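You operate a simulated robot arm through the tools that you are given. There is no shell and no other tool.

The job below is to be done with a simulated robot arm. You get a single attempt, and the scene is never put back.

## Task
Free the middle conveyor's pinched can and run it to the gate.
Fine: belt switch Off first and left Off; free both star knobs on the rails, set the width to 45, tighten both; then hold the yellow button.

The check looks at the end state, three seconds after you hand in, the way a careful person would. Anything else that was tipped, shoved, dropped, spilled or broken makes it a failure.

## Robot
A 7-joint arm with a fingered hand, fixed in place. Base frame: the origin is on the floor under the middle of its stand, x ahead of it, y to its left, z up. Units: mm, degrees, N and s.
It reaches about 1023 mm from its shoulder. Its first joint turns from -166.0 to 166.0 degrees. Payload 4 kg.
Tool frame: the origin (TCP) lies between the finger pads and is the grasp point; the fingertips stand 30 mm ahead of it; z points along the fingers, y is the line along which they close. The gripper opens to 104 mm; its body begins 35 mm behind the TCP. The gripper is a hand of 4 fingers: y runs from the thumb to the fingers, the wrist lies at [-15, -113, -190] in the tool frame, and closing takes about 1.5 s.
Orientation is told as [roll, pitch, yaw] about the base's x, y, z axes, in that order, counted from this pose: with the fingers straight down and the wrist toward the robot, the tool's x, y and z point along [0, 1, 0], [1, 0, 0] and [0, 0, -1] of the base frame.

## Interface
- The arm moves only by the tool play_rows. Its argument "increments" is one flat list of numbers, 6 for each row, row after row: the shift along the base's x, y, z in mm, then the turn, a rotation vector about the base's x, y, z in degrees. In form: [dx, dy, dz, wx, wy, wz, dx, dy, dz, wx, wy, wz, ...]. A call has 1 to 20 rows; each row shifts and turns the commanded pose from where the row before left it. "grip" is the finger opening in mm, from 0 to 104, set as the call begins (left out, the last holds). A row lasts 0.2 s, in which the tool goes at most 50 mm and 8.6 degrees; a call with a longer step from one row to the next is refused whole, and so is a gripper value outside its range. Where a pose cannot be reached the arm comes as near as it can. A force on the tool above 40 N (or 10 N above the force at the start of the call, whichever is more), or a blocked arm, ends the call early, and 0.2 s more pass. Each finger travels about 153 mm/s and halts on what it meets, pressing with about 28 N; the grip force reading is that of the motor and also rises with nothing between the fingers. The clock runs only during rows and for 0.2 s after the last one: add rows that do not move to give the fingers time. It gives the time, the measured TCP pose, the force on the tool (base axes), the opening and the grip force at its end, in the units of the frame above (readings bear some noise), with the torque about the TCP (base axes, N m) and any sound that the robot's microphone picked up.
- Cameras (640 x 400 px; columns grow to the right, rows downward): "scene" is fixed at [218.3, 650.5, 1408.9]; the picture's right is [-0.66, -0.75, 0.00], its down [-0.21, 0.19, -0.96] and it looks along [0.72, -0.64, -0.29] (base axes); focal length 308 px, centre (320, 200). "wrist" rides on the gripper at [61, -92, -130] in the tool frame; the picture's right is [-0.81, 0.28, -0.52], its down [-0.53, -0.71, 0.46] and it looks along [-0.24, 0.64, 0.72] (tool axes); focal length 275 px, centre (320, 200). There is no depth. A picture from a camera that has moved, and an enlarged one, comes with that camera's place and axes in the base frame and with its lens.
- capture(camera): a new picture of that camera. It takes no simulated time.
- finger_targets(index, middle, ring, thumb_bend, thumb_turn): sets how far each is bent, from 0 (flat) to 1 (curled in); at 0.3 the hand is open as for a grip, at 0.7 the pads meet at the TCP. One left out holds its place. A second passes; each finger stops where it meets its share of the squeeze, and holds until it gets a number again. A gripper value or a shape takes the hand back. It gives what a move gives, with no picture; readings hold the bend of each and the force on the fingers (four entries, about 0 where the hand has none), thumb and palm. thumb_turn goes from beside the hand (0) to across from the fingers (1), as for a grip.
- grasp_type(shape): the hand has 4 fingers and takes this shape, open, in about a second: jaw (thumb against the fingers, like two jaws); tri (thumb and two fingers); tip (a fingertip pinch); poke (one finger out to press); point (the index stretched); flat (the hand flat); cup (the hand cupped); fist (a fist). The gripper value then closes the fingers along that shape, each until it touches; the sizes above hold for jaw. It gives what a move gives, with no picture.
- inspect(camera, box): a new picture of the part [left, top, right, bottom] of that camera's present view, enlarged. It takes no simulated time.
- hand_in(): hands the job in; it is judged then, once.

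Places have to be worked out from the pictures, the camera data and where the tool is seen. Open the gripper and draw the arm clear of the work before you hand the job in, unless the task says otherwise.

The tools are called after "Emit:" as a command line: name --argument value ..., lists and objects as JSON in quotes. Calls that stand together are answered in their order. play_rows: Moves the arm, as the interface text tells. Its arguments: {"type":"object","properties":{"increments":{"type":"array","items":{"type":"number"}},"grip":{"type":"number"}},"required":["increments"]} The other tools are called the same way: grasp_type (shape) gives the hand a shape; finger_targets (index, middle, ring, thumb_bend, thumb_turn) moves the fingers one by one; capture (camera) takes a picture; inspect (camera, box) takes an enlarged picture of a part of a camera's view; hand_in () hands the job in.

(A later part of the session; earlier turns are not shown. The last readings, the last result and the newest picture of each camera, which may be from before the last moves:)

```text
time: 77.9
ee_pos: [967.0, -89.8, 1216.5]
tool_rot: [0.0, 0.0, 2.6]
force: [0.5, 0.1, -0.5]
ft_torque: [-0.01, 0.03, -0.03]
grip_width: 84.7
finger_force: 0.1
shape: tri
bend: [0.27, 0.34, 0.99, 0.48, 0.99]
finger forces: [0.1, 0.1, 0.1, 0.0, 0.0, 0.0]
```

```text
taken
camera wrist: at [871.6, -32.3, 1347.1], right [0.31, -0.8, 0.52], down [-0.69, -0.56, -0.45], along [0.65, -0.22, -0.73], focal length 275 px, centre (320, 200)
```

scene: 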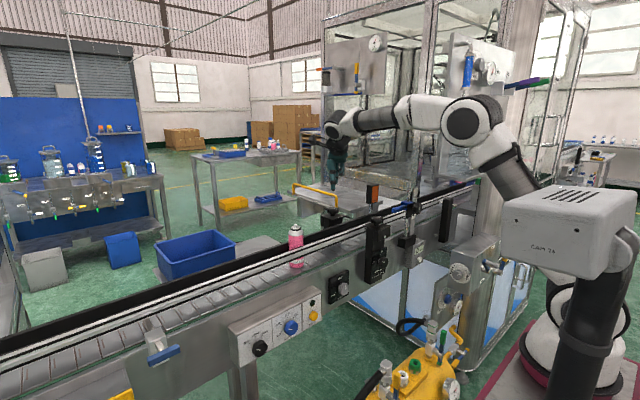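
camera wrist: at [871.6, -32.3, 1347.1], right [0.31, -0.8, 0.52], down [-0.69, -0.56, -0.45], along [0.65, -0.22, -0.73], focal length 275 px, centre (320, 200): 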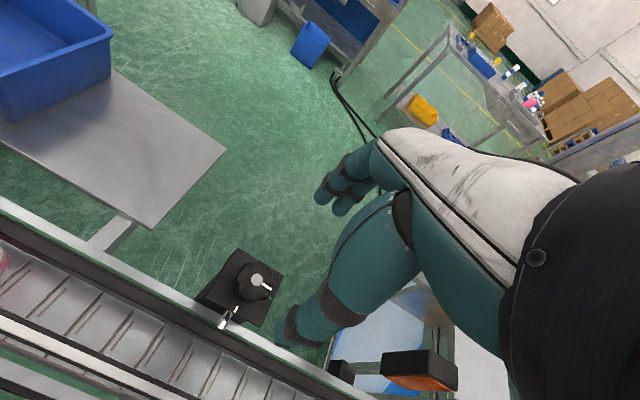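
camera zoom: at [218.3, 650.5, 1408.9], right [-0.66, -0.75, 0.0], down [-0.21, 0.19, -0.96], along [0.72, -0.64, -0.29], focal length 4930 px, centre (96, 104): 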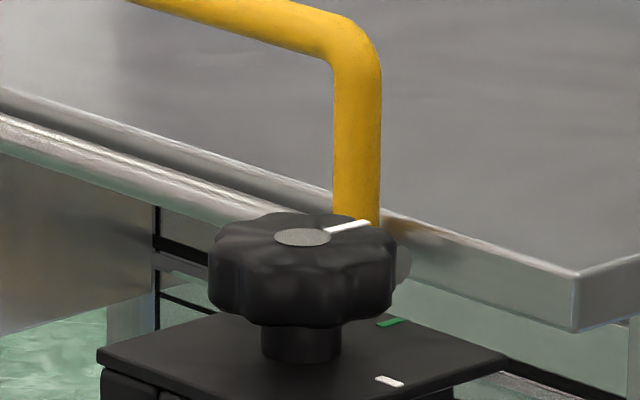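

Both knobs are freed. Next is the width dial on the front face, so I'll retreat up and back, then rotate the hand to horizontal as before.

Emit:
play_rows --increments '[-15, 0, 35, 0, 0, 0, -25, 2, 35, 0, 0, 0, -35, 4, 30, 0, 0, 0, -40, 5, 25, 0, 0, 0, -40, 5, 20, 0, 0, -1.3, -40, 5, 10, 0, 0, -1.3, -45, 5, 10, 0, 0, 0, -45, 4, 0, 0, 0, 0]'

Emit:
play_rows --increments '[0, 0, 0, -4.619, -4.619, 4.619, 0, 0, 0, -4.619, -4.619, 4.619, 0, 0, 0, -4.619, -4.619, 4.619, 0, 0, 0, -4.619, -4.619, 4.619, 0, 0, 0, -4.619, -4.619, 4.619, 0, 0, 0, -4.619, -4.619, 4.619, 0, 0, 0, -4.619, -4.619, 4.619, 0, 0, 0, -4.619, -4.619, 4.619, 0, 0, 0, -4.619, -4.619, 4.619, 0, 0, 0, -4.619, -4.619, 4.619, 0, 0, 0, -4.619, -4.619, 4.619, 0, 0, 0, -4.619, -4.619, 4.619, 0, 0, 0, -4.619, -4.619, 4.619, 0, 0, 0, -4.619, -4.619, 4.619, 0, 0, 0, -4.619, -4.619, 4.619]'

Emit:
capture --camera "scene"

Emit:
capture --camera "wrist"

```text
time: 79.7
ee_pos: [681.2, -59.0, 1381.4]
tool_rot: [0.0, 0.2, -0.2]
force: [0.4, -0.8, 0.3]
ft_torque: [-0.04, 0.04, 0.01]
grip_width: 84.7
finger_force: 0.1
shape: tri
bend: [0.27, 0.34, 0.99, 0.48, 0.99]
finger forces: [0.0, 0.0, 0.1, 0.0, 0.1, 0.1]
```

```text
time: 82.9
ee_pos: [680.5, -61.1, 1382.4]
tool_rot: [-90.0, 0.0, 90.1]
force: [-0.9, 0.3, -0.1]
ft_torque: [-0.01, 0.0, -0.01]
grip_width: 84.8
finger_force: 0.0
shape: tri
bend: [0.27, 0.34, 0.99, 0.48, 0.99]
finger forces: [0.0, 0.0, 0.0, 0.0, 0.0, 0.0]
```

```text
taken
```

scene: 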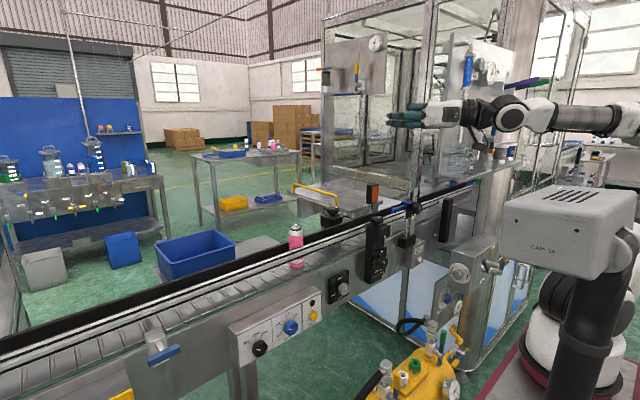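

```text
taken
camera wrist: at [549.1, -151.1, 1320.5], right [-0.52, 0.27, 0.81], down [0.46, -0.71, 0.53], along [0.72, 0.65, 0.25], focal length 275 px, centre (320, 200)
```

wrist: 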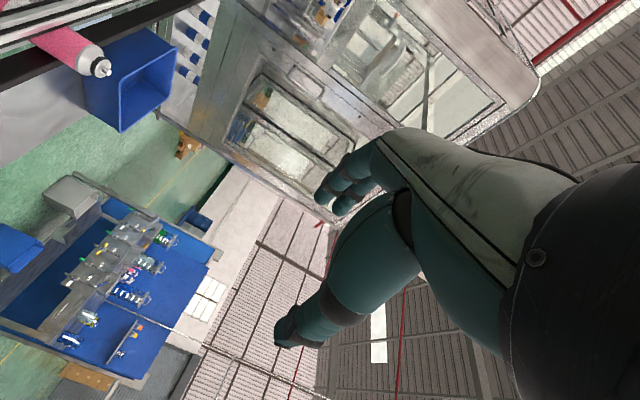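

Hand is horizontal. I'll roll the wrist up to the top and descend to about (690, -123, 1050) to view the width dial.

Emit:
play_rows --increments '[1, -5.7, -30, -8.2, 0, 0, 1, -5.7, -30, -8.2, 0, 0, 1, -5.7, -30, -8.2, 0, 0, 1, -5.7, -30, -8.2, 0, 0, 1, -5.7, -30, -8.2, 0, 0, 1, -5.7, -30, -8.2, 0, 0, 1, -5.7, -30, -8.2, 0, 0, 1, -5.7, -30, -8.2, 0, 0, 1, -5.7, -30, -8.2, 0, 0, 1, -5.7, -30, -8.2, 0, 0, 0, -5, -30, -8, 0, 0]'

Emit:
capture --camera "scene"

Emit:
capture --camera "wrist"

```text
time: 85.3
ee_pos: [728.2, -123.9, 1078.9]
tool_rot: [-36.2, 89.8, 143.9]
force: [-0.2, -0.1, -0.5]
ft_torque: [-0.01, 0.01, -0.01]
grip_width: 85.0
finger_force: 0.1
shape: tri
bend: [0.26, 0.34, 0.99, 0.48, 0.99]
finger forces: [0.0, 0.0, 0.0, 0.1, 0.1, 0.1]
out of reach, approached as far as the arm can: row 9, 10, 11
```

```text
taken
```

scene: 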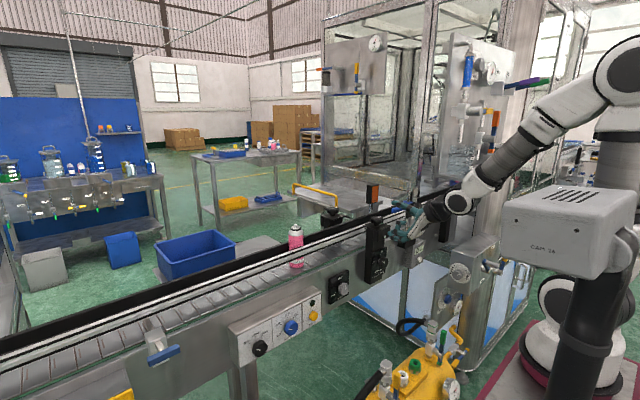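

```text
taken
camera wrist: at [597.8, -186.6, 1170.2], right [-0.52, 0.81, -0.27], down [0.46, 0.53, 0.71], along [0.72, 0.25, -0.65], focal length 275 px, centre (320, 200)
```

wrist: 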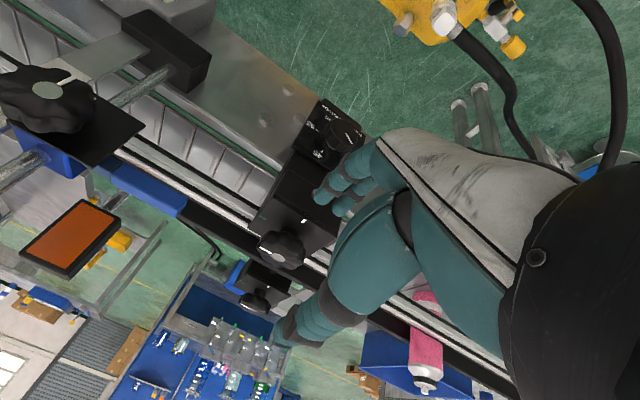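

The arm can't fold that close to its base, so it stopped at (728, -124, 1079), still collision-free. The width dial is visible from here; I'll zoom in.

Emit:
inspect --camera "wrist" --box '[250, 70, 400, 270]'

Emit:
inspect --camera "wrist" --box '[284, 90, 372, 170]'

Emit:
inspect --camera "scene" --box '[350, 190, 440, 290]'

```text
2.00 times, centred on (325, 170) of wrist
camera zoom: at [597.8, -186.6, 1170.2], right [-0.52, 0.81, -0.27], down [0.46, 0.53, 0.71], along [0.72, 0.25, -0.65], focal length 551 px, centre (310, 260)
```

zoom: 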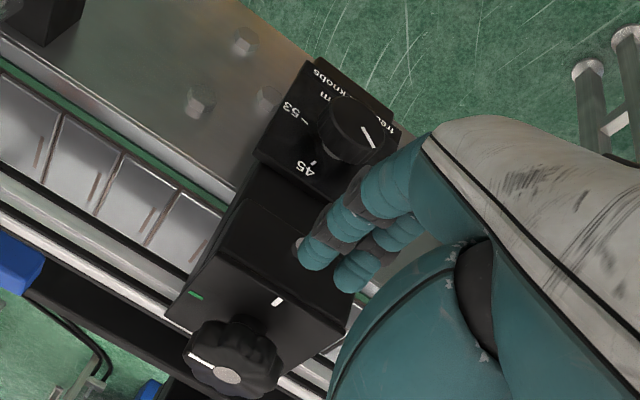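

```text
5.00 times, centred on (328, 130) of wrist
camera zoom: at [597.8, -186.6, 1170.2], right [-0.52, 0.81, -0.27], down [0.46, 0.53, 0.71], along [0.72, 0.25, -0.65], focal length 1376 px, centre (280, 550)
```

zoom: 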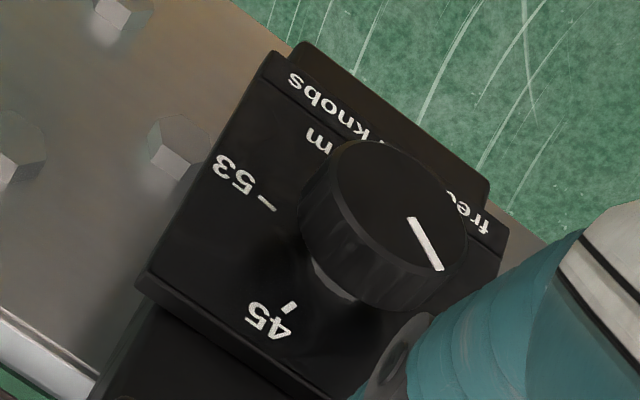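

```text
4.00 times, centred on (395, 240) of scene
camera zoom: at [218.3, 650.5, 1408.9], right [-0.66, -0.75, 0.0], down [-0.21, 0.19, -0.96], along [0.72, -0.64, -0.29], focal length 1233 px, centre (20, 40)
```

zoom: 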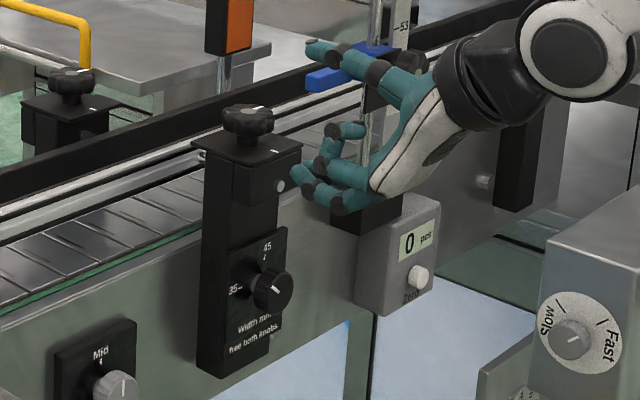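

The dial reads about 38.8 (pointer ~52° left of top); 45 is at about +10°, so I need roughly a 62° clockwise turn. The cap is near (780, -128, 904). I'll first re-sync position by commanding +40 mm in x and see what the arm reports.

Emit:
play_rows --increments '[20, 0, 0, 0, 0, 0, 20, 0, 0, 0, 0, 0]'

Emit:
capture --camera "scene"

```text
time: 85.9
ee_pos: [754.2, -120.5, 1073.6]
tool_rot: [-17.7, 89.1, 162.7]
force: [-20.8, 3.1, 2.8]
ft_torque: [0.15, 0.94, 0.13]
grip_width: 82.9
finger_force: 0.0
shape: tri
bend: [0.26, 0.33, 0.99, 0.48, 0.99]
finger forces: [6.6, 13.6, 0.0, 0.0, 0.1, 0.1]
out of reach, approached as far as the arm can: row 2
stopped in row 2: the force on the tool passed its limit at 44 N (the readings are from after the stop); the commanded pose is now the measured one
```

```text
taken
```

scene: 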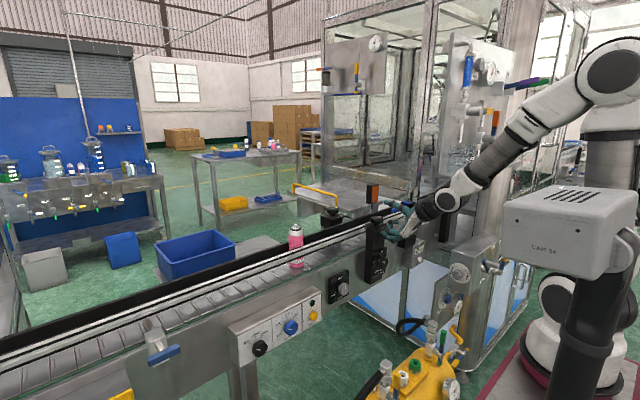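

The commanded pose had been re-based to the measured one, so that +40 pushed the fingertips against the bracket and stopped at 44 N. I'll back straight off immediately.

Emit:
play_rows --increments '[-12, 0, 0, 0, 0, 0, -12, 0, 0, 0, 0, 0]'

Emit:
capture --camera "wrist"

Emit:
inspect --camera "scene" --box '[350, 190, 440, 290]'

Emit:
inspect --camera "scene" --box '[364, 208, 396, 228]'

```text
time: 86.5
ee_pos: [731.4, -121.9, 1075.2]
tool_rot: [-21.9, 89.3, 158.7]
force: [0.4, -0.3, -1.1]
ft_torque: [0.01, 0.0, 0.0]
grip_width: 84.7
finger_force: 0.0
shape: tri
bend: [0.26, 0.34, 0.99, 0.48, 0.99]
finger forces: [0.1, 0.0, 0.0, 0.1, 0.0, 0.0]
```

```text
taken
camera wrist: at [602.0, -183.8, 1168.2], right [-0.53, 0.81, -0.27], down [0.46, 0.53, 0.71], along [0.71, 0.25, -0.65], focal length 275 px, centre (320, 200)
```

wrist: 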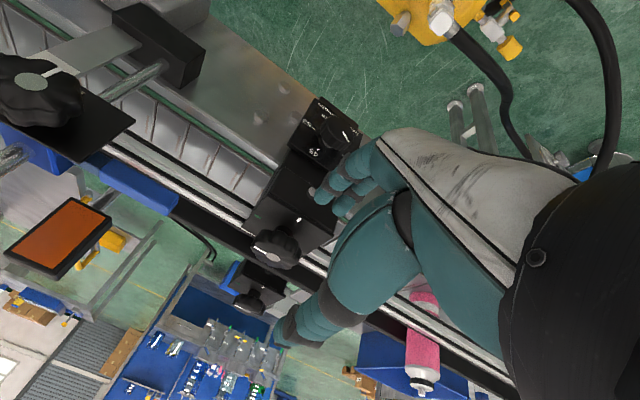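

```text
4.00 times, centred on (395, 240) of scene
camera zoom: at [218.3, 650.5, 1408.9], right [-0.66, -0.75, 0.0], down [-0.21, 0.19, -0.96], along [0.72, -0.64, -0.29], focal length 1233 px, centre (20, 40)
```

zoom: 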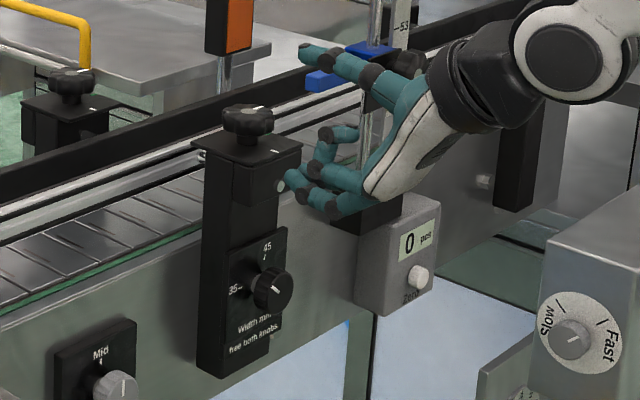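

```text
16.00 times, centred on (380, 218) of scene
camera zoom: at [218.3, 650.5, 1408.9], right [-0.66, -0.75, 0.0], down [-0.21, 0.19, -0.96], along [0.72, -0.64, -0.29], focal length 4930 px, centre (-640, -88)
```

zoom: 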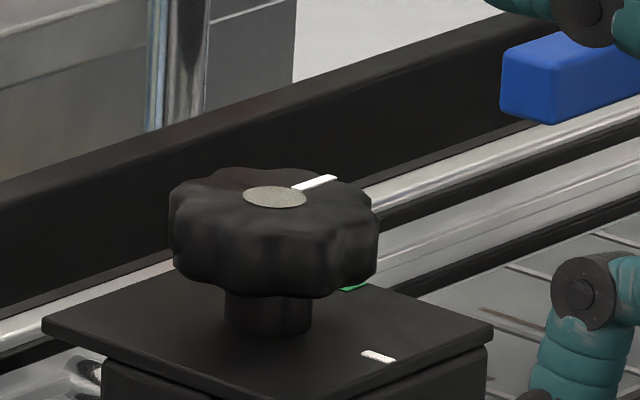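

Nothing moved; the fingertips are clear again. I'll swing the wrist to the -y side (ρ≈-140), which relaxes the arm's fold, while descending in front of the bracket.

Emit:
play_rows --increments '[-1, 0, -15, 8, 0, 0, -1, 0, -15, 8, 0, 0, -1, -1, -20, 8, 0, 0, 0, -1, -20, 8, 0, 0, 0, -1, -20, 8, 0, 0]'

Emit:
capture --camera "wrist"

Emit:
capture --camera "scene"

```text
time: 87.7
ee_pos: [749.2, -127.4, 993.4]
tool_rot: [-89.5, 49.6, 91.3]
force: [0.0, -0.6, 0.1]
ft_torque: [0.02, 0.01, 0.01]
grip_width: 84.7
finger_force: 0.0
shape: tri
bend: [0.26, 0.34, 0.99, 0.48, 0.99]
finger forces: [0.0, 0.0, 0.1, 0.1, 0.1, 0.0]
out of reach, approached as far as the arm can: row 1, 2, 3, 4
```

```text
taken
camera wrist: at [620.0, -236.2, 1023.7], right [-0.53, 0.79, 0.32], down [0.46, -0.05, 0.89], along [0.71, 0.62, -0.34], focal length 275 px, centre (320, 200)
```

wrist: 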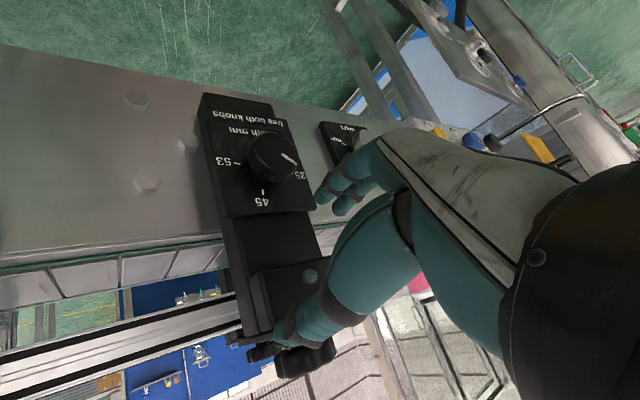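

```text
taken
```

scene: 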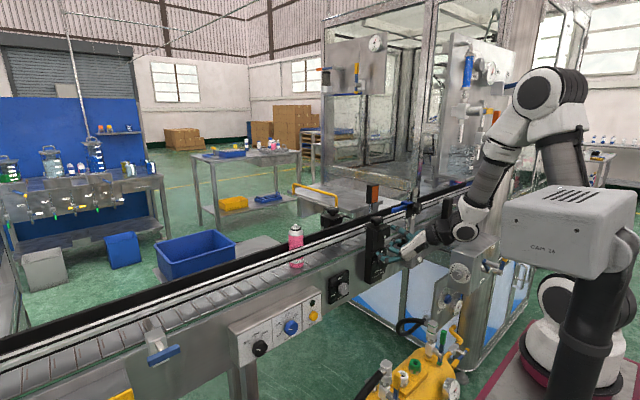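

The arm's fold limit is pushing the hand forward here, so I'll take a better route: rotate on toward ρ≈-90 (wrist to the side and lower, which is farther from the shoulder) while moving down and back.

Emit:
play_rows --increments '[-2, 0, -12, 8, 0, 0, -4, 0, -15, 8, 0, 0, -5, 0, -15, 8, 0, 0, -5, 0, -15, 8, 0, 0, -4, 0, -15, 8, 0, 0, -4, -1, -15, 8, 0, 0]'

Emit:
capture --camera "wrist"

Emit:
capture --camera "scene"

```text
time: 89.1
ee_pos: [718.9, -127.9, 913.4]
tool_rot: [-91.2, 2.0, 90.5]
force: [0.9, 0.3, -0.5]
ft_torque: [-0.03, 0.01, -0.02]
grip_width: 84.8
finger_force: 0.1
shape: tri
bend: [0.26, 0.34, 0.99, 0.48, 0.99]
finger forces: [0.1, 0.1, 0.0, 0.1, 0.0, 0.0]
out of reach, approached as far as the arm can: row 2
```

```text
taken
camera wrist: at [590.0, -223.3, 853.3], right [-0.54, 0.3, 0.79], down [0.45, -0.69, 0.57], along [0.71, 0.66, 0.24], focal length 275 px, centre (320, 200)
```

wrist: 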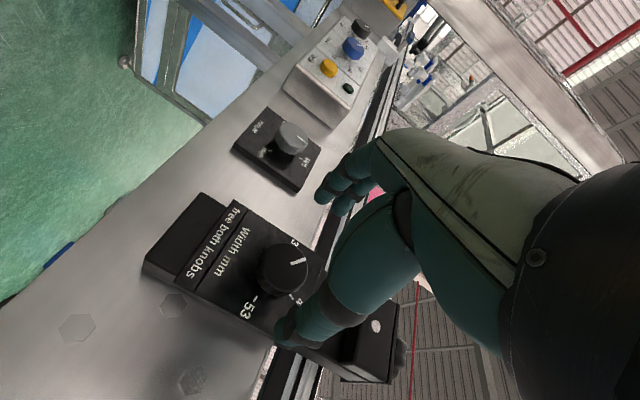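

```text
taken
```

scene: 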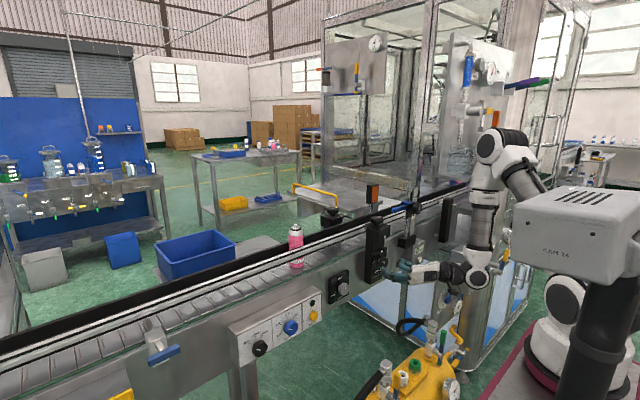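

The hand is in front of the width dial. The CAM 26 head looks turned slightly again, so I'll check it and the forearm's surroundings.

Emit:
inspect --camera "scene" --box '[448, 120, 640, 320]'

Emit:
inspect --camera "scene" --box '[360, 220, 520, 340]'

Emit:
inspect --camera "wrist" --box '[150, 180, 410, 390]'

```text
2.00 times, centred on (544, 220) of scene
camera zoom: at [218.3, 650.5, 1408.9], right [-0.66, -0.75, 0.0], down [-0.21, 0.19, -0.96], along [0.72, -0.64, -0.29], focal length 616 px, centre (-128, 160)
```

zoom: 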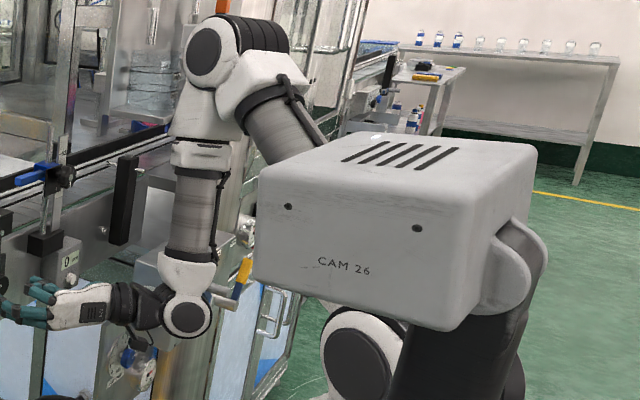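

```text
3.33 times, centred on (440, 280) of scene
camera zoom: at [218.3, 650.5, 1408.9], right [-0.66, -0.75, 0.0], down [-0.21, 0.19, -0.96], along [0.72, -0.64, -0.29], focal length 1027 px, centre (-80, -67)
```

zoom: 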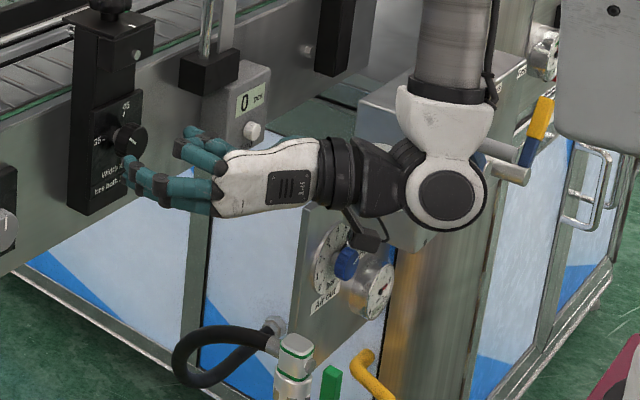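

```text
1.90 times, centred on (280, 285) of wrist
camera zoom: at [590.0, -223.3, 853.3], right [-0.54, 0.3, 0.79], down [0.45, -0.69, 0.57], along [0.71, 0.66, 0.24], focal length 524 px, centre (396, 38)
```

zoom: 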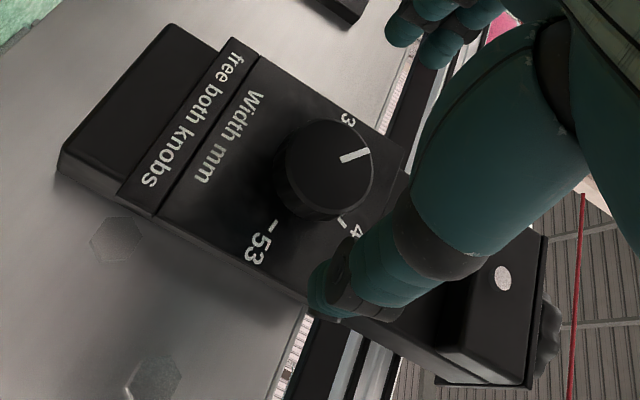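

The head sits slightly rotated but the forearm is far from it and no contact force shows; I'll keep monitoring. The dial cap is at about (780, -128, 910). I'll correct the small tool tilt, align and advance to x≈750.

Emit:
play_rows --increments '[8, 0, -1, 0, 1.2, -0.5, 8, 0, -1, 0, 0, 0, 8, 0, -1, 0, 0, 0, 7, 0, 0, 0, 0, 0]'

Emit:
capture --camera "wrist"

Emit:
inspect --camera "wrist" --box '[210, 160, 410, 360]'

Emit:
inspect --camera "scene" --box '[360, 230, 440, 290]'

```text
time: 90.1
ee_pos: [737.1, -138.8, 901.4]
tool_rot: [-88.0, 1.0, 89.0]
force: [0.7, 0.1, 0.1]
ft_torque: [0.02, -0.01, 0.04]
grip_width: 85.0
finger_force: 0.0
shape: tri
bend: [0.26, 0.34, 0.99, 0.48, 0.99]
finger forces: [0.0, 0.0, 0.1, 0.0, 0.1, 0.0]
```

```text
taken
camera wrist: at [602.0, -228.8, 846.6], right [-0.48, 0.3, 0.82], down [0.46, -0.71, 0.53], along [0.74, 0.64, 0.21], focal length 275 px, centre (320, 200)
```

wrist: 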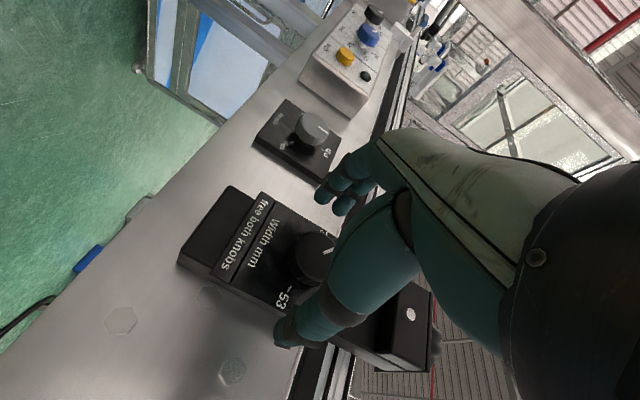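

```text
2.00 times, centred on (310, 260) of wrist
camera zoom: at [602.0, -228.8, 846.6], right [-0.48, 0.3, 0.82], down [0.46, -0.71, 0.53], along [0.74, 0.64, 0.21], focal length 551 px, centre (340, 80)
```

zoom: 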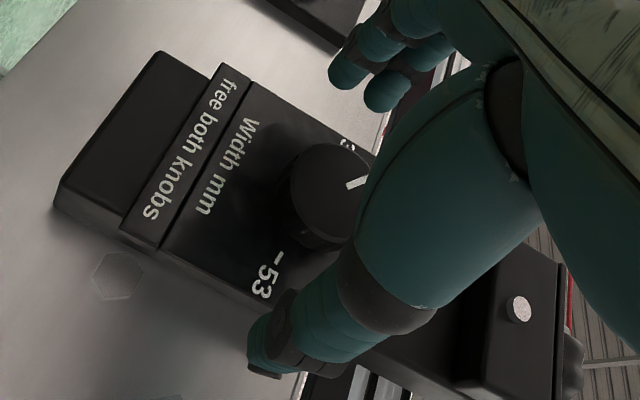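

```text
6.67 times, centred on (400, 260) of scene
camera zoom: at [218.3, 650.5, 1408.9], right [-0.66, -0.75, 0.0], down [-0.21, 0.19, -0.96], along [0.72, -0.64, -0.29], focal length 2054 px, centre (-213, -200)
```

zoom: 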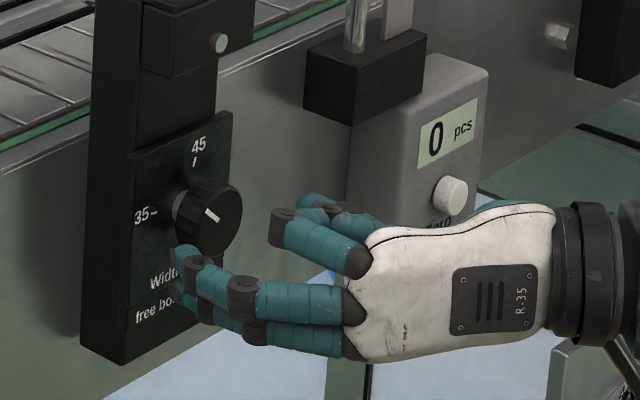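

The measured pose lags the command (737, -139, 901), perhaps still converging. I'll wait a moment and re-read.

Emit:
play_rows --increments '[0, 0, 0, 0, 0, 0, 0, 0, 0, 0, 0, 0, 0, 0, 0, 0, 0, 0, 0, 0, 0, 0, 0, 0, 0, 0, 0, 0, 0, 0]'

Emit:
capture --camera "scene"

Emit:
inspect --camera "wrist" --box '[210, 160, 410, 360]'

```text
time: 91.3
ee_pos: [739.6, -140.7, 902.8]
tool_rot: [-88.2, 1.1, 89.0]
force: [-0.5, -0.1, 0.2]
ft_torque: [0.06, 0.0, -0.02]
grip_width: 84.8
finger_force: 0.1
shape: tri
bend: [0.26, 0.34, 0.99, 0.48, 0.99]
finger forces: [0.0, 0.0, 0.0, 0.0, 0.0, 0.1]
```

```text
taken
```

scene: 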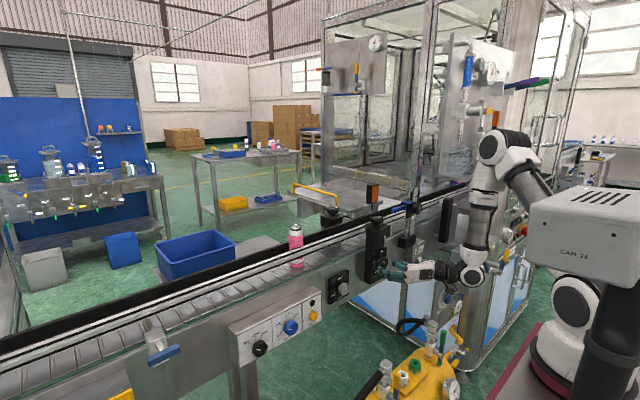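

```text
2.00 times, centred on (310, 260) of wrist
camera zoom: at [603.3, -230.3, 847.0], right [-0.49, 0.3, 0.82], down [0.46, -0.71, 0.53], along [0.74, 0.63, 0.21], focal length 551 px, centre (340, 80)
```

zoom: 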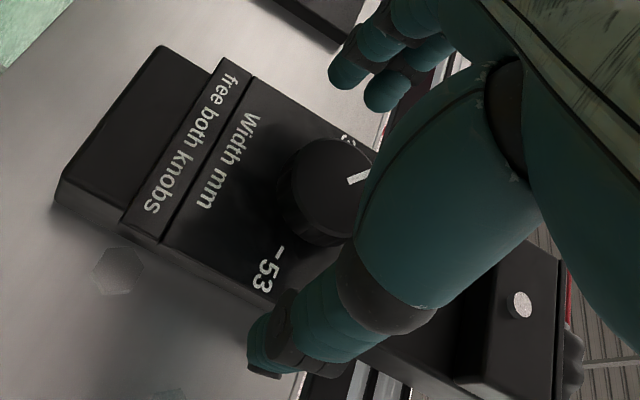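

CAM 26 is now clearly being pushed further and the arm isn't reaching its command, so an upper-arm link must be pressing on the post. I'll look quickly before backing out.

Emit:
inspect --camera "scene" --box '[448, 120, 640, 400]'

```text
1.43 times, centred on (544, 260) of scene
camera zoom: at [218.3, 650.5, 1408.9], right [-0.66, -0.75, 0.0], down [-0.21, 0.19, -0.96], along [0.72, -0.64, -0.29], focal length 440 px, centre (0, 114)
```

zoom: 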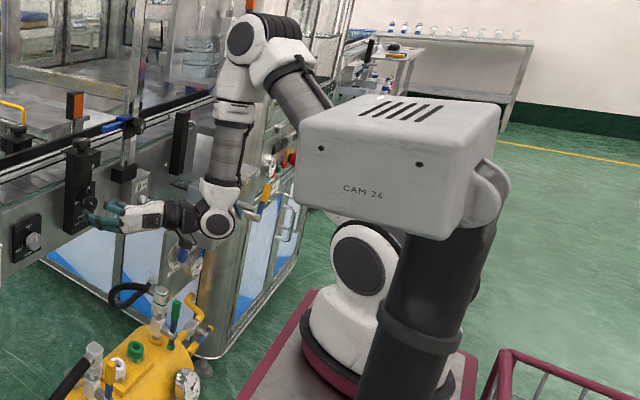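

The post is leaning toward the scene camera (+y), pushed by the shoulder/upper arm as the elbow swung out. I'll reverse the last motion at once to relieve it.

Emit:
play_rows --increments '[-8, 0, 1, 0, -1.2, 0.5, -8, 0, 1, 0, 0, 0, -8, 0, 1, 0, 0, 0, -7, 0, 0, 0, 0, 0]'

Emit:
inspect --camera "scene" --box '[448, 120, 640, 400]'

```text
time: 92.3
ee_pos: [721.0, -128.3, 915.8]
tool_rot: [-91.2, 1.9, 90.5]
force: [0.4, 0.2, 0.9]
ft_torque: [0.01, -0.01, 0.01]
grip_width: 84.7
finger_force: 0.0
shape: tri
bend: [0.26, 0.34, 0.99, 0.48, 0.99]
finger forces: [0.1, 0.0, 0.0, 0.1, 0.0, 0.1]
```

```text
1.43 times, centred on (544, 260) of scene
camera zoom: at [218.3, 650.5, 1408.9], right [-0.66, -0.75, 0.0], down [-0.21, 0.19, -0.96], along [0.72, -0.64, -0.29], focal length 440 px, centre (0, 114)
```

zoom: 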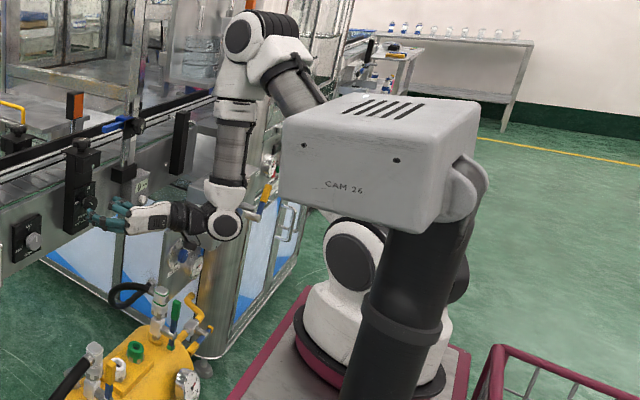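

The post springs back as the arm retreats. I'll raise the hand straight up in front of the conveyor to get the elbow out of that configuration, checking the post partway.

Emit:
play_rows --increments '[0, 0, 20, 0, 0, 0, 0, 0, 20, 0, 0, 0, 0, 0, 20, 0, 0, 0, 0, 0, 20, 0, 0, 0]'

Emit:
inspect --camera "scene" --box '[400, 60, 640, 400]'

```text
time: 93.3
ee_pos: [730.4, -131.0, 986.4]
tool_rot: [-90.6, 1.6, 90.9]
force: [1.0, -0.5, 1.0]
ft_torque: [-0.01, -0.01, 0.0]
grip_width: 84.8
finger_force: 0.0
shape: tri
bend: [0.26, 0.34, 0.99, 0.48, 0.99]
finger forces: [0.0, 0.0, 0.1, 0.0, 0.0, 0.0]
```

```text
1.18 times, centred on (520, 230) of scene
camera zoom: at [218.3, 650.5, 1408.9], right [-0.66, -0.75, 0.0], down [-0.21, 0.19, -0.96], along [0.72, -0.64, -0.29], focal length 362 px, centre (85, 165)
```

zoom: 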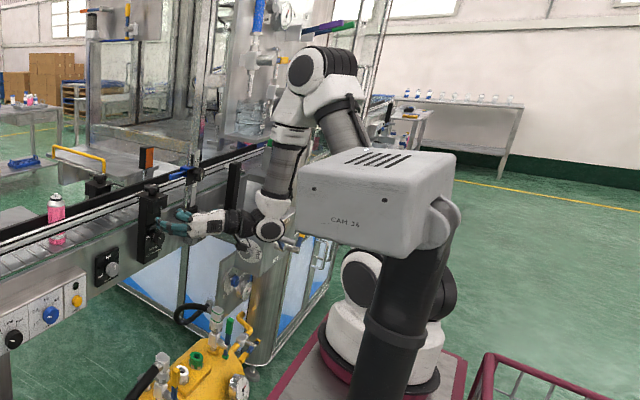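

The post is back to its normal upright position. Before choosing another approach I'll check that the cabinet and valves near the wrist are unchanged.

Emit:
capture --camera "scene"

Emit:
inspect --camera "scene" --box '[400, 200, 560, 360]'

Emit:
capture --camera "wrist"

```text
taken
```

scene: 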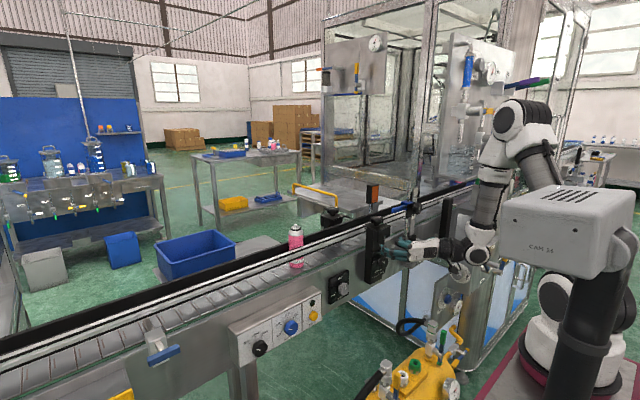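

```text
2.50 times, centred on (480, 280) of scene
camera zoom: at [218.3, 650.5, 1408.9], right [-0.66, -0.75, 0.0], down [-0.21, 0.19, -0.96], along [0.72, -0.64, -0.29], focal length 770 px, centre (-80, 0)
```

zoom: 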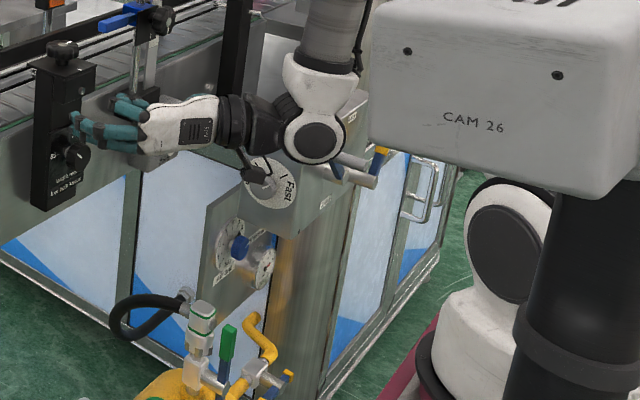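

```text
taken
camera wrist: at [600.7, -227.0, 926.0], right [-0.53, 0.29, 0.8], down [0.46, -0.69, 0.56], along [0.71, 0.66, 0.23], focal length 275 px, centre (320, 200)
```

wrist: 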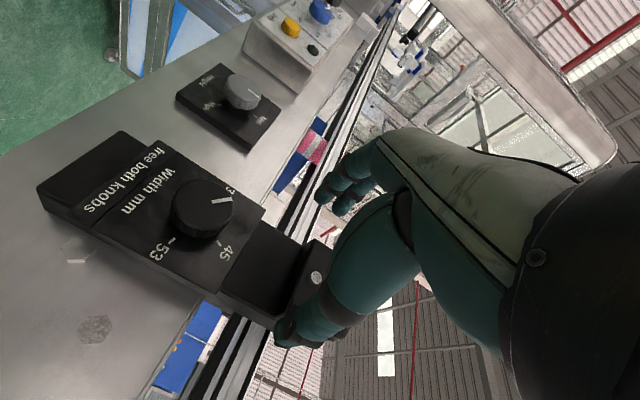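

The cabinet and valves are unchanged and the post is upright. New plan: approach the dial from the left with the hand yawed about 30° and ρ around -210, which keeps the wrist well away from the shoulder and the arm plane central. First I'll raise the hand clear.

Emit:
play_rows --increments '[-1, 2, 30, 0, 0, 0, -1, 2, 40, 0, 0, 0, -1, 2, 40, 0, 0, 0, -1, 2, 40, 0, 0, 0, -1, 3, 40, 0, 0, 0, -2, 3, 40, 0, 0, 0, -2, 3, 40, 0, 0, 0, -2, 3, 40, 0, 0, 0, -2, 3, 40, 0, 0, 0, -2, 3, 40, 0, 0, 0]'

Emit:
capture --camera "scene"

```text
time: 95.5
ee_pos: [716.9, -108.1, 1375.3]
tool_rot: [-90.4, 1.7, 90.7]
force: [0.6, -0.2, 0.2]
ft_torque: [-0.01, -0.02, 0.0]
grip_width: 84.8
finger_force: 0.1
shape: tri
bend: [0.26, 0.34, 0.99, 0.48, 0.99]
finger forces: [0.1, 0.0, 0.0, 0.1, 0.0, 0.0]
out of reach, approached as far as the arm can: row 1
```

```text
taken
```

scene: 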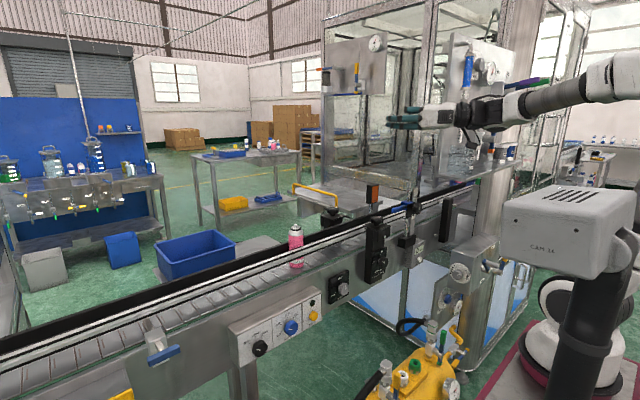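

The post is upright again. Now I'll move left at height while rolling the wrist to the top.

Emit:
play_rows --increments '[-3, 30, 0, -8, 0, 0, -3, 30, 0, -8, 0, 0, -3, 30, 0, -8, 0, 0, -3, 30, 0, -8, 0, 0, -3, 30, 0, -8, 0, 0, -3, 30, 0, -8, 0, 0, -3, 30, 0, -8, 0, 0, -3, 30, 0, -8, 0, 0, -3, 30, 0, -8, 0, 0, -3, 30, 0, -8, 0, 0, 0, 20, 0, -8.3, 0, 0]'

Emit:
capture --camera "scene"

```text
time: 97.9
ee_pos: [686.6, 213.2, 1375.6]
tool_rot: [9.5, 89.4, -169.9]
force: [-0.1, -0.8, 0.0]
ft_torque: [0.01, -0.04, 0.04]
grip_width: 84.8
finger_force: 0.1
shape: tri
bend: [0.26, 0.34, 0.99, 0.48, 0.99]
finger forces: [0.0, 0.0, 0.0, 0.0, 0.1, 0.1]
```

```text
taken
```

scene: 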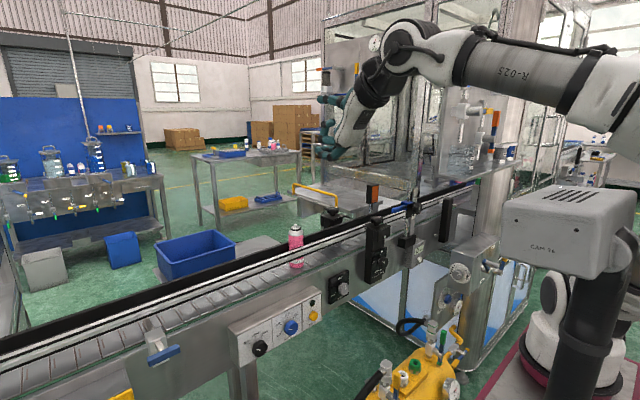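

Clear. I'll now yaw the hand -30° and roll a further -30° while descending on the left side.

Emit:
play_rows --increments '[0, -6, -34, 0, 0, -7.5, 0, -6, -34, 0, 0, -7.5, 0, -6, -34, 0, 0, -7.5, 0, -6, -34, 0, 0, -7.5, 0, -6, -34, -7.5, 0, 0, 0, -6, -34, -7.5, 0, 0, 0, -6, -34, -7.5, 0, 0, 0, -6, -34, -7.5, 0, 0]'

Emit:
capture --camera "scene"

Emit:
capture --camera "wrist"

```text
time: 98.7
ee_pos: [681.7, 179.7, 1307.2]
tool_rot: [-52.1, 77.8, 109.8]
force: [0.6, -0.2, -0.9]
ft_torque: [-0.03, -0.03, -0.05]
grip_width: 85.1
finger_force: 0.0
shape: tri
bend: [0.26, 0.34, 0.99, 0.48, 0.99]
finger forces: [0.1, 0.1, 0.1, 0.0, 0.0, 0.0]
stopped in row 4: the arm was blocked; the commanded pose is now the measured one
```

```text
taken
```

scene: 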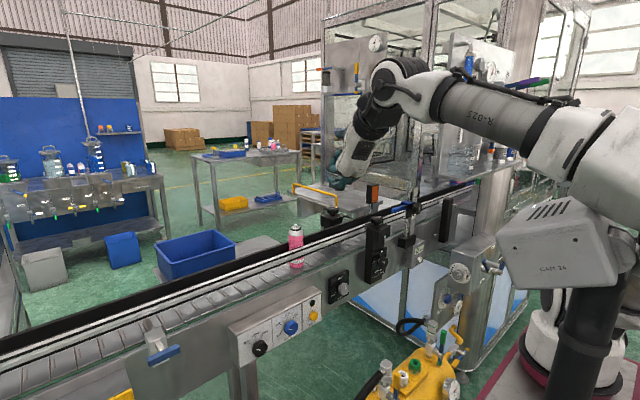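

```text
taken
camera wrist: at [544.4, 142.4, 1403.0], right [-0.25, 0.96, -0.07], down [0.65, 0.22, 0.73], along [0.72, 0.14, -0.68], focal length 275 px, centre (320, 200)
```

wrist: 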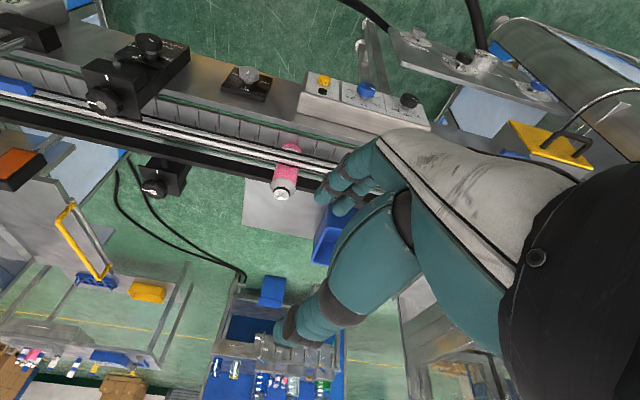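

The elbow has come down on the CAM 26 head and the arm was blocked. I'll reverse that motion right away.

Emit:
play_rows --increments '[0, 6, 34, 0, 0, 7.5, 0, 6, 34, 0, 0, 7.5, 0, 6, 0, 0, 0, 7.5]'

Emit:
capture --camera "scene"

Emit:
inspect --camera "scene" --box '[448, 120, 640, 400]'

```text
time: 99.5
ee_pos: [686.1, 194.1, 1370.3]
tool_rot: [-50.3, 78.1, 133.4]
force: [-0.9, -0.9, -0.3]
ft_torque: [-0.02, -0.01, -0.02]
grip_width: 84.9
finger_force: 0.0
shape: tri
bend: [0.26, 0.34, 0.99, 0.48, 0.99]
finger forces: [0.0, 0.0, 0.0, 0.2, 0.0, 0.0]
```

```text
taken
```

scene: 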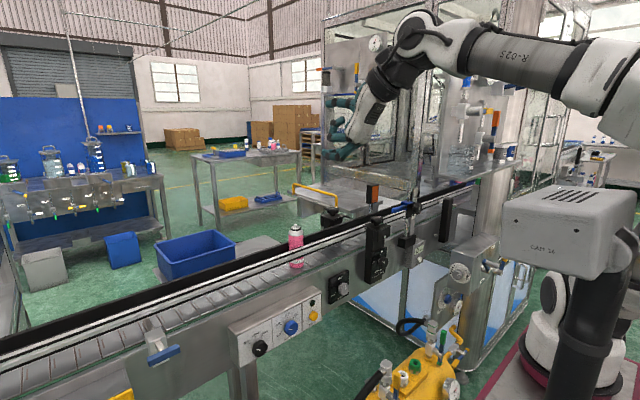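

```text
1.43 times, centred on (544, 260) of scene
camera zoom: at [218.3, 650.5, 1408.9], right [-0.66, -0.75, 0.0], down [-0.21, 0.19, -0.96], along [0.72, -0.64, -0.29], focal length 440 px, centre (0, 114)
```

zoom: 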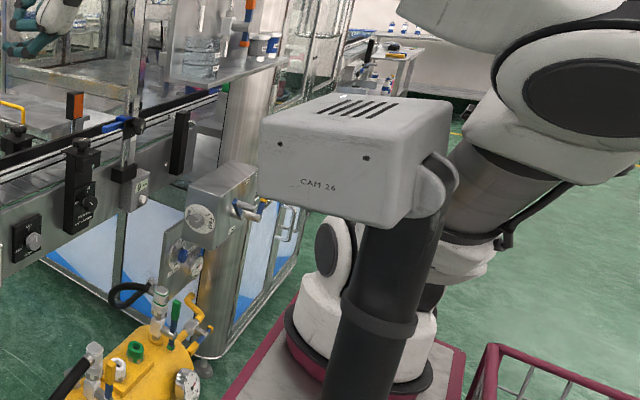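

The post is upright again (it is spring-mounted). I'll take a wrist view to determine the exact current orientation before straightening the hand.

Emit:
capture --camera "wrist"

```text
taken
camera wrist: at [571.4, 110.0, 1467.6], right [-0.59, 0.8, -0.07], down [0.52, 0.45, 0.72], along [0.61, 0.39, -0.69], focal length 275 px, centre (320, 200)
```

wrist: 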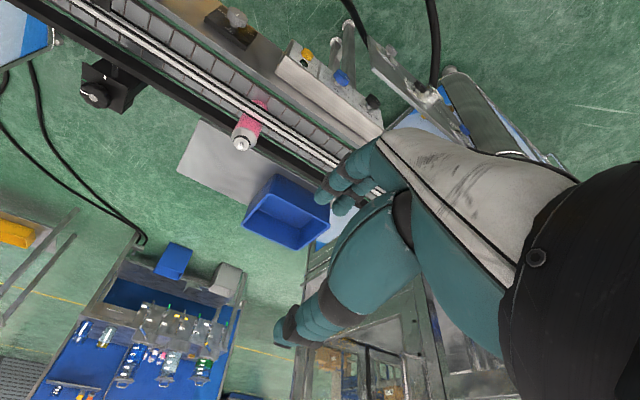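

The hand is nearly at ρ=-180 with small tilts. I'll rotate it to point slightly left (yaw +20°, ρ≈-170) — which should keep the elbow away from the post — while moving right at height.

Emit:
play_rows --increments '[12, -34, 0, 0.77, -3.58, 5.08, 12, -34, 0, 0.77, -3.58, 5.08, 12, -34, 0, 0.77, -3.58, 5.08, 12, -34, 0, 0, 0, 0, 12, -34, 0, 0, 0, 0, 12, -34, 0, 0, 0, 0]'

Emit:
capture --camera "scene"

Emit:
capture --camera "wrist"

```text
time: 100.9
ee_pos: [756.7, -9.0, 1369.4]
tool_rot: [-110.6, 80.2, 89.2]
force: [0.4, 0.5, 1.1]
ft_torque: [-0.03, -0.02, -0.02]
grip_width: 85.0
finger_force: 0.1
shape: tri
bend: [0.26, 0.34, 0.99, 0.48, 0.99]
finger forces: [0.1, 0.1, 0.1, 0.0, 0.1, 0.1]
```

```text
taken
```

scene: 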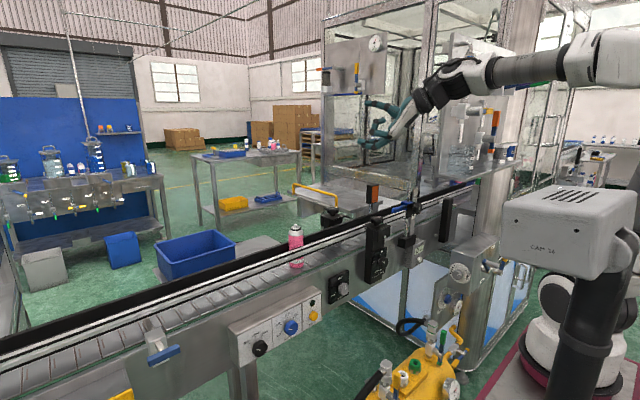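

```text
taken
camera wrist: at [653.8, -125.3, 1442.7], right [-0.76, 0.62, -0.17], down [0.25, 0.53, 0.81], along [0.6, 0.58, -0.55], focal length 275 px, centre (320, 200)
```

wrist: 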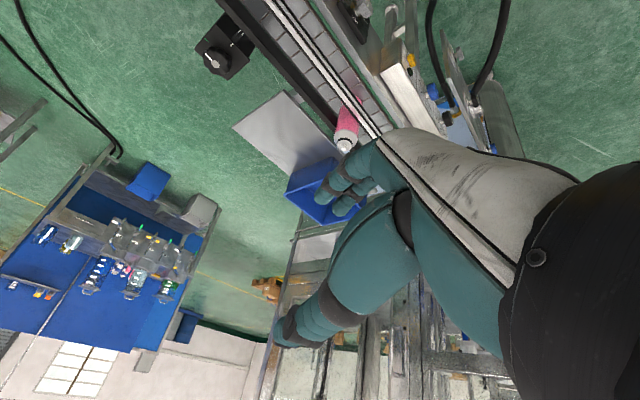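

Orientation is as planned and the post is untouched. I'll descend in stages at y≈-15, x≈762, checking the post.

Emit:
play_rows --increments '[1, -1, -40, 0, 0, 0, 1, -1, -40, 0, 0, 0, 1, -1, -40, 0, 0, 0, 1, -1, -40, 0, 0, 0, 1, -1, -40, 0, 0, 0, 1, -1, -40, 0, 0, 0]'

Emit:
capture --camera "scene"

```text
time: 102.3
ee_pos: [761.7, -17.3, 1129.6]
tool_rot: [-110.3, 80.2, 89.6]
force: [-0.6, 0.0, 0.2]
ft_torque: [0.02, -0.01, -0.04]
grip_width: 84.8
finger_force: 0.2
shape: tri
bend: [0.26, 0.34, 0.99, 0.48, 0.99]
finger forces: [0.0, 0.0, 0.1, 0.0, 0.0, 0.1]
```

```text
taken
```

scene: 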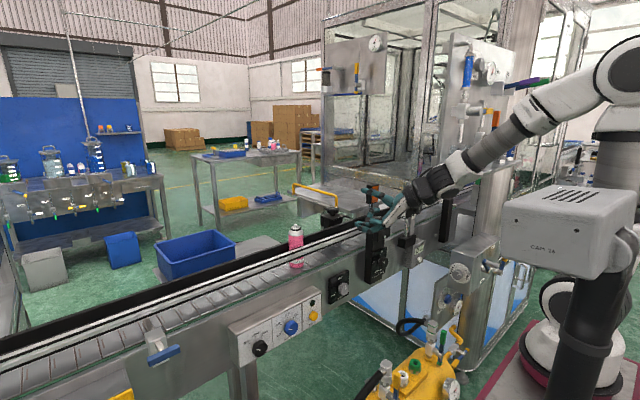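

All clear. Continuing down toward z≈1010.

Emit:
play_rows --increments '[1, 0, -30, 0, 0, 0, 1, 0, -30, 0, 0, 0, 1, 0, -30, 0, 0, 0, 1, 0, -30, 0, 0, 0]'

Emit:
capture --camera "scene"

Emit:
capture --camera "wrist"

```text
time: 103.3
ee_pos: [767.5, -16.7, 1009.8]
tool_rot: [-110.8, 80.1, 89.1]
force: [0.4, 0.1, 0.2]
ft_torque: [-0.02, -0.01, 0.0]
grip_width: 84.9
finger_force: 0.0
shape: tri
bend: [0.26, 0.34, 0.99, 0.48, 0.99]
finger forces: [0.0, 0.1, 0.1, 0.0, 0.0, 0.0]
```

```text
taken
```

scene: 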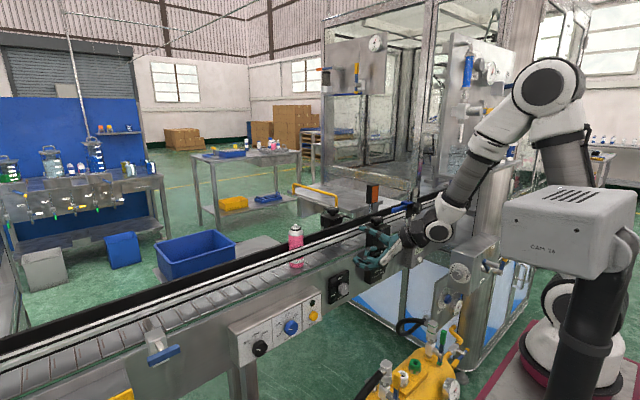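

```text
taken
camera wrist: at [663.9, -132.6, 1083.1], right [-0.76, 0.63, -0.17], down [0.25, 0.52, 0.81], along [0.6, 0.58, -0.55], focal length 275 px, centre (320, 200)
```

wrist: 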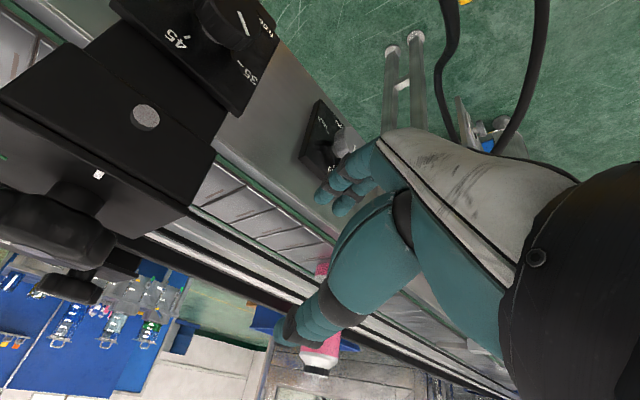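

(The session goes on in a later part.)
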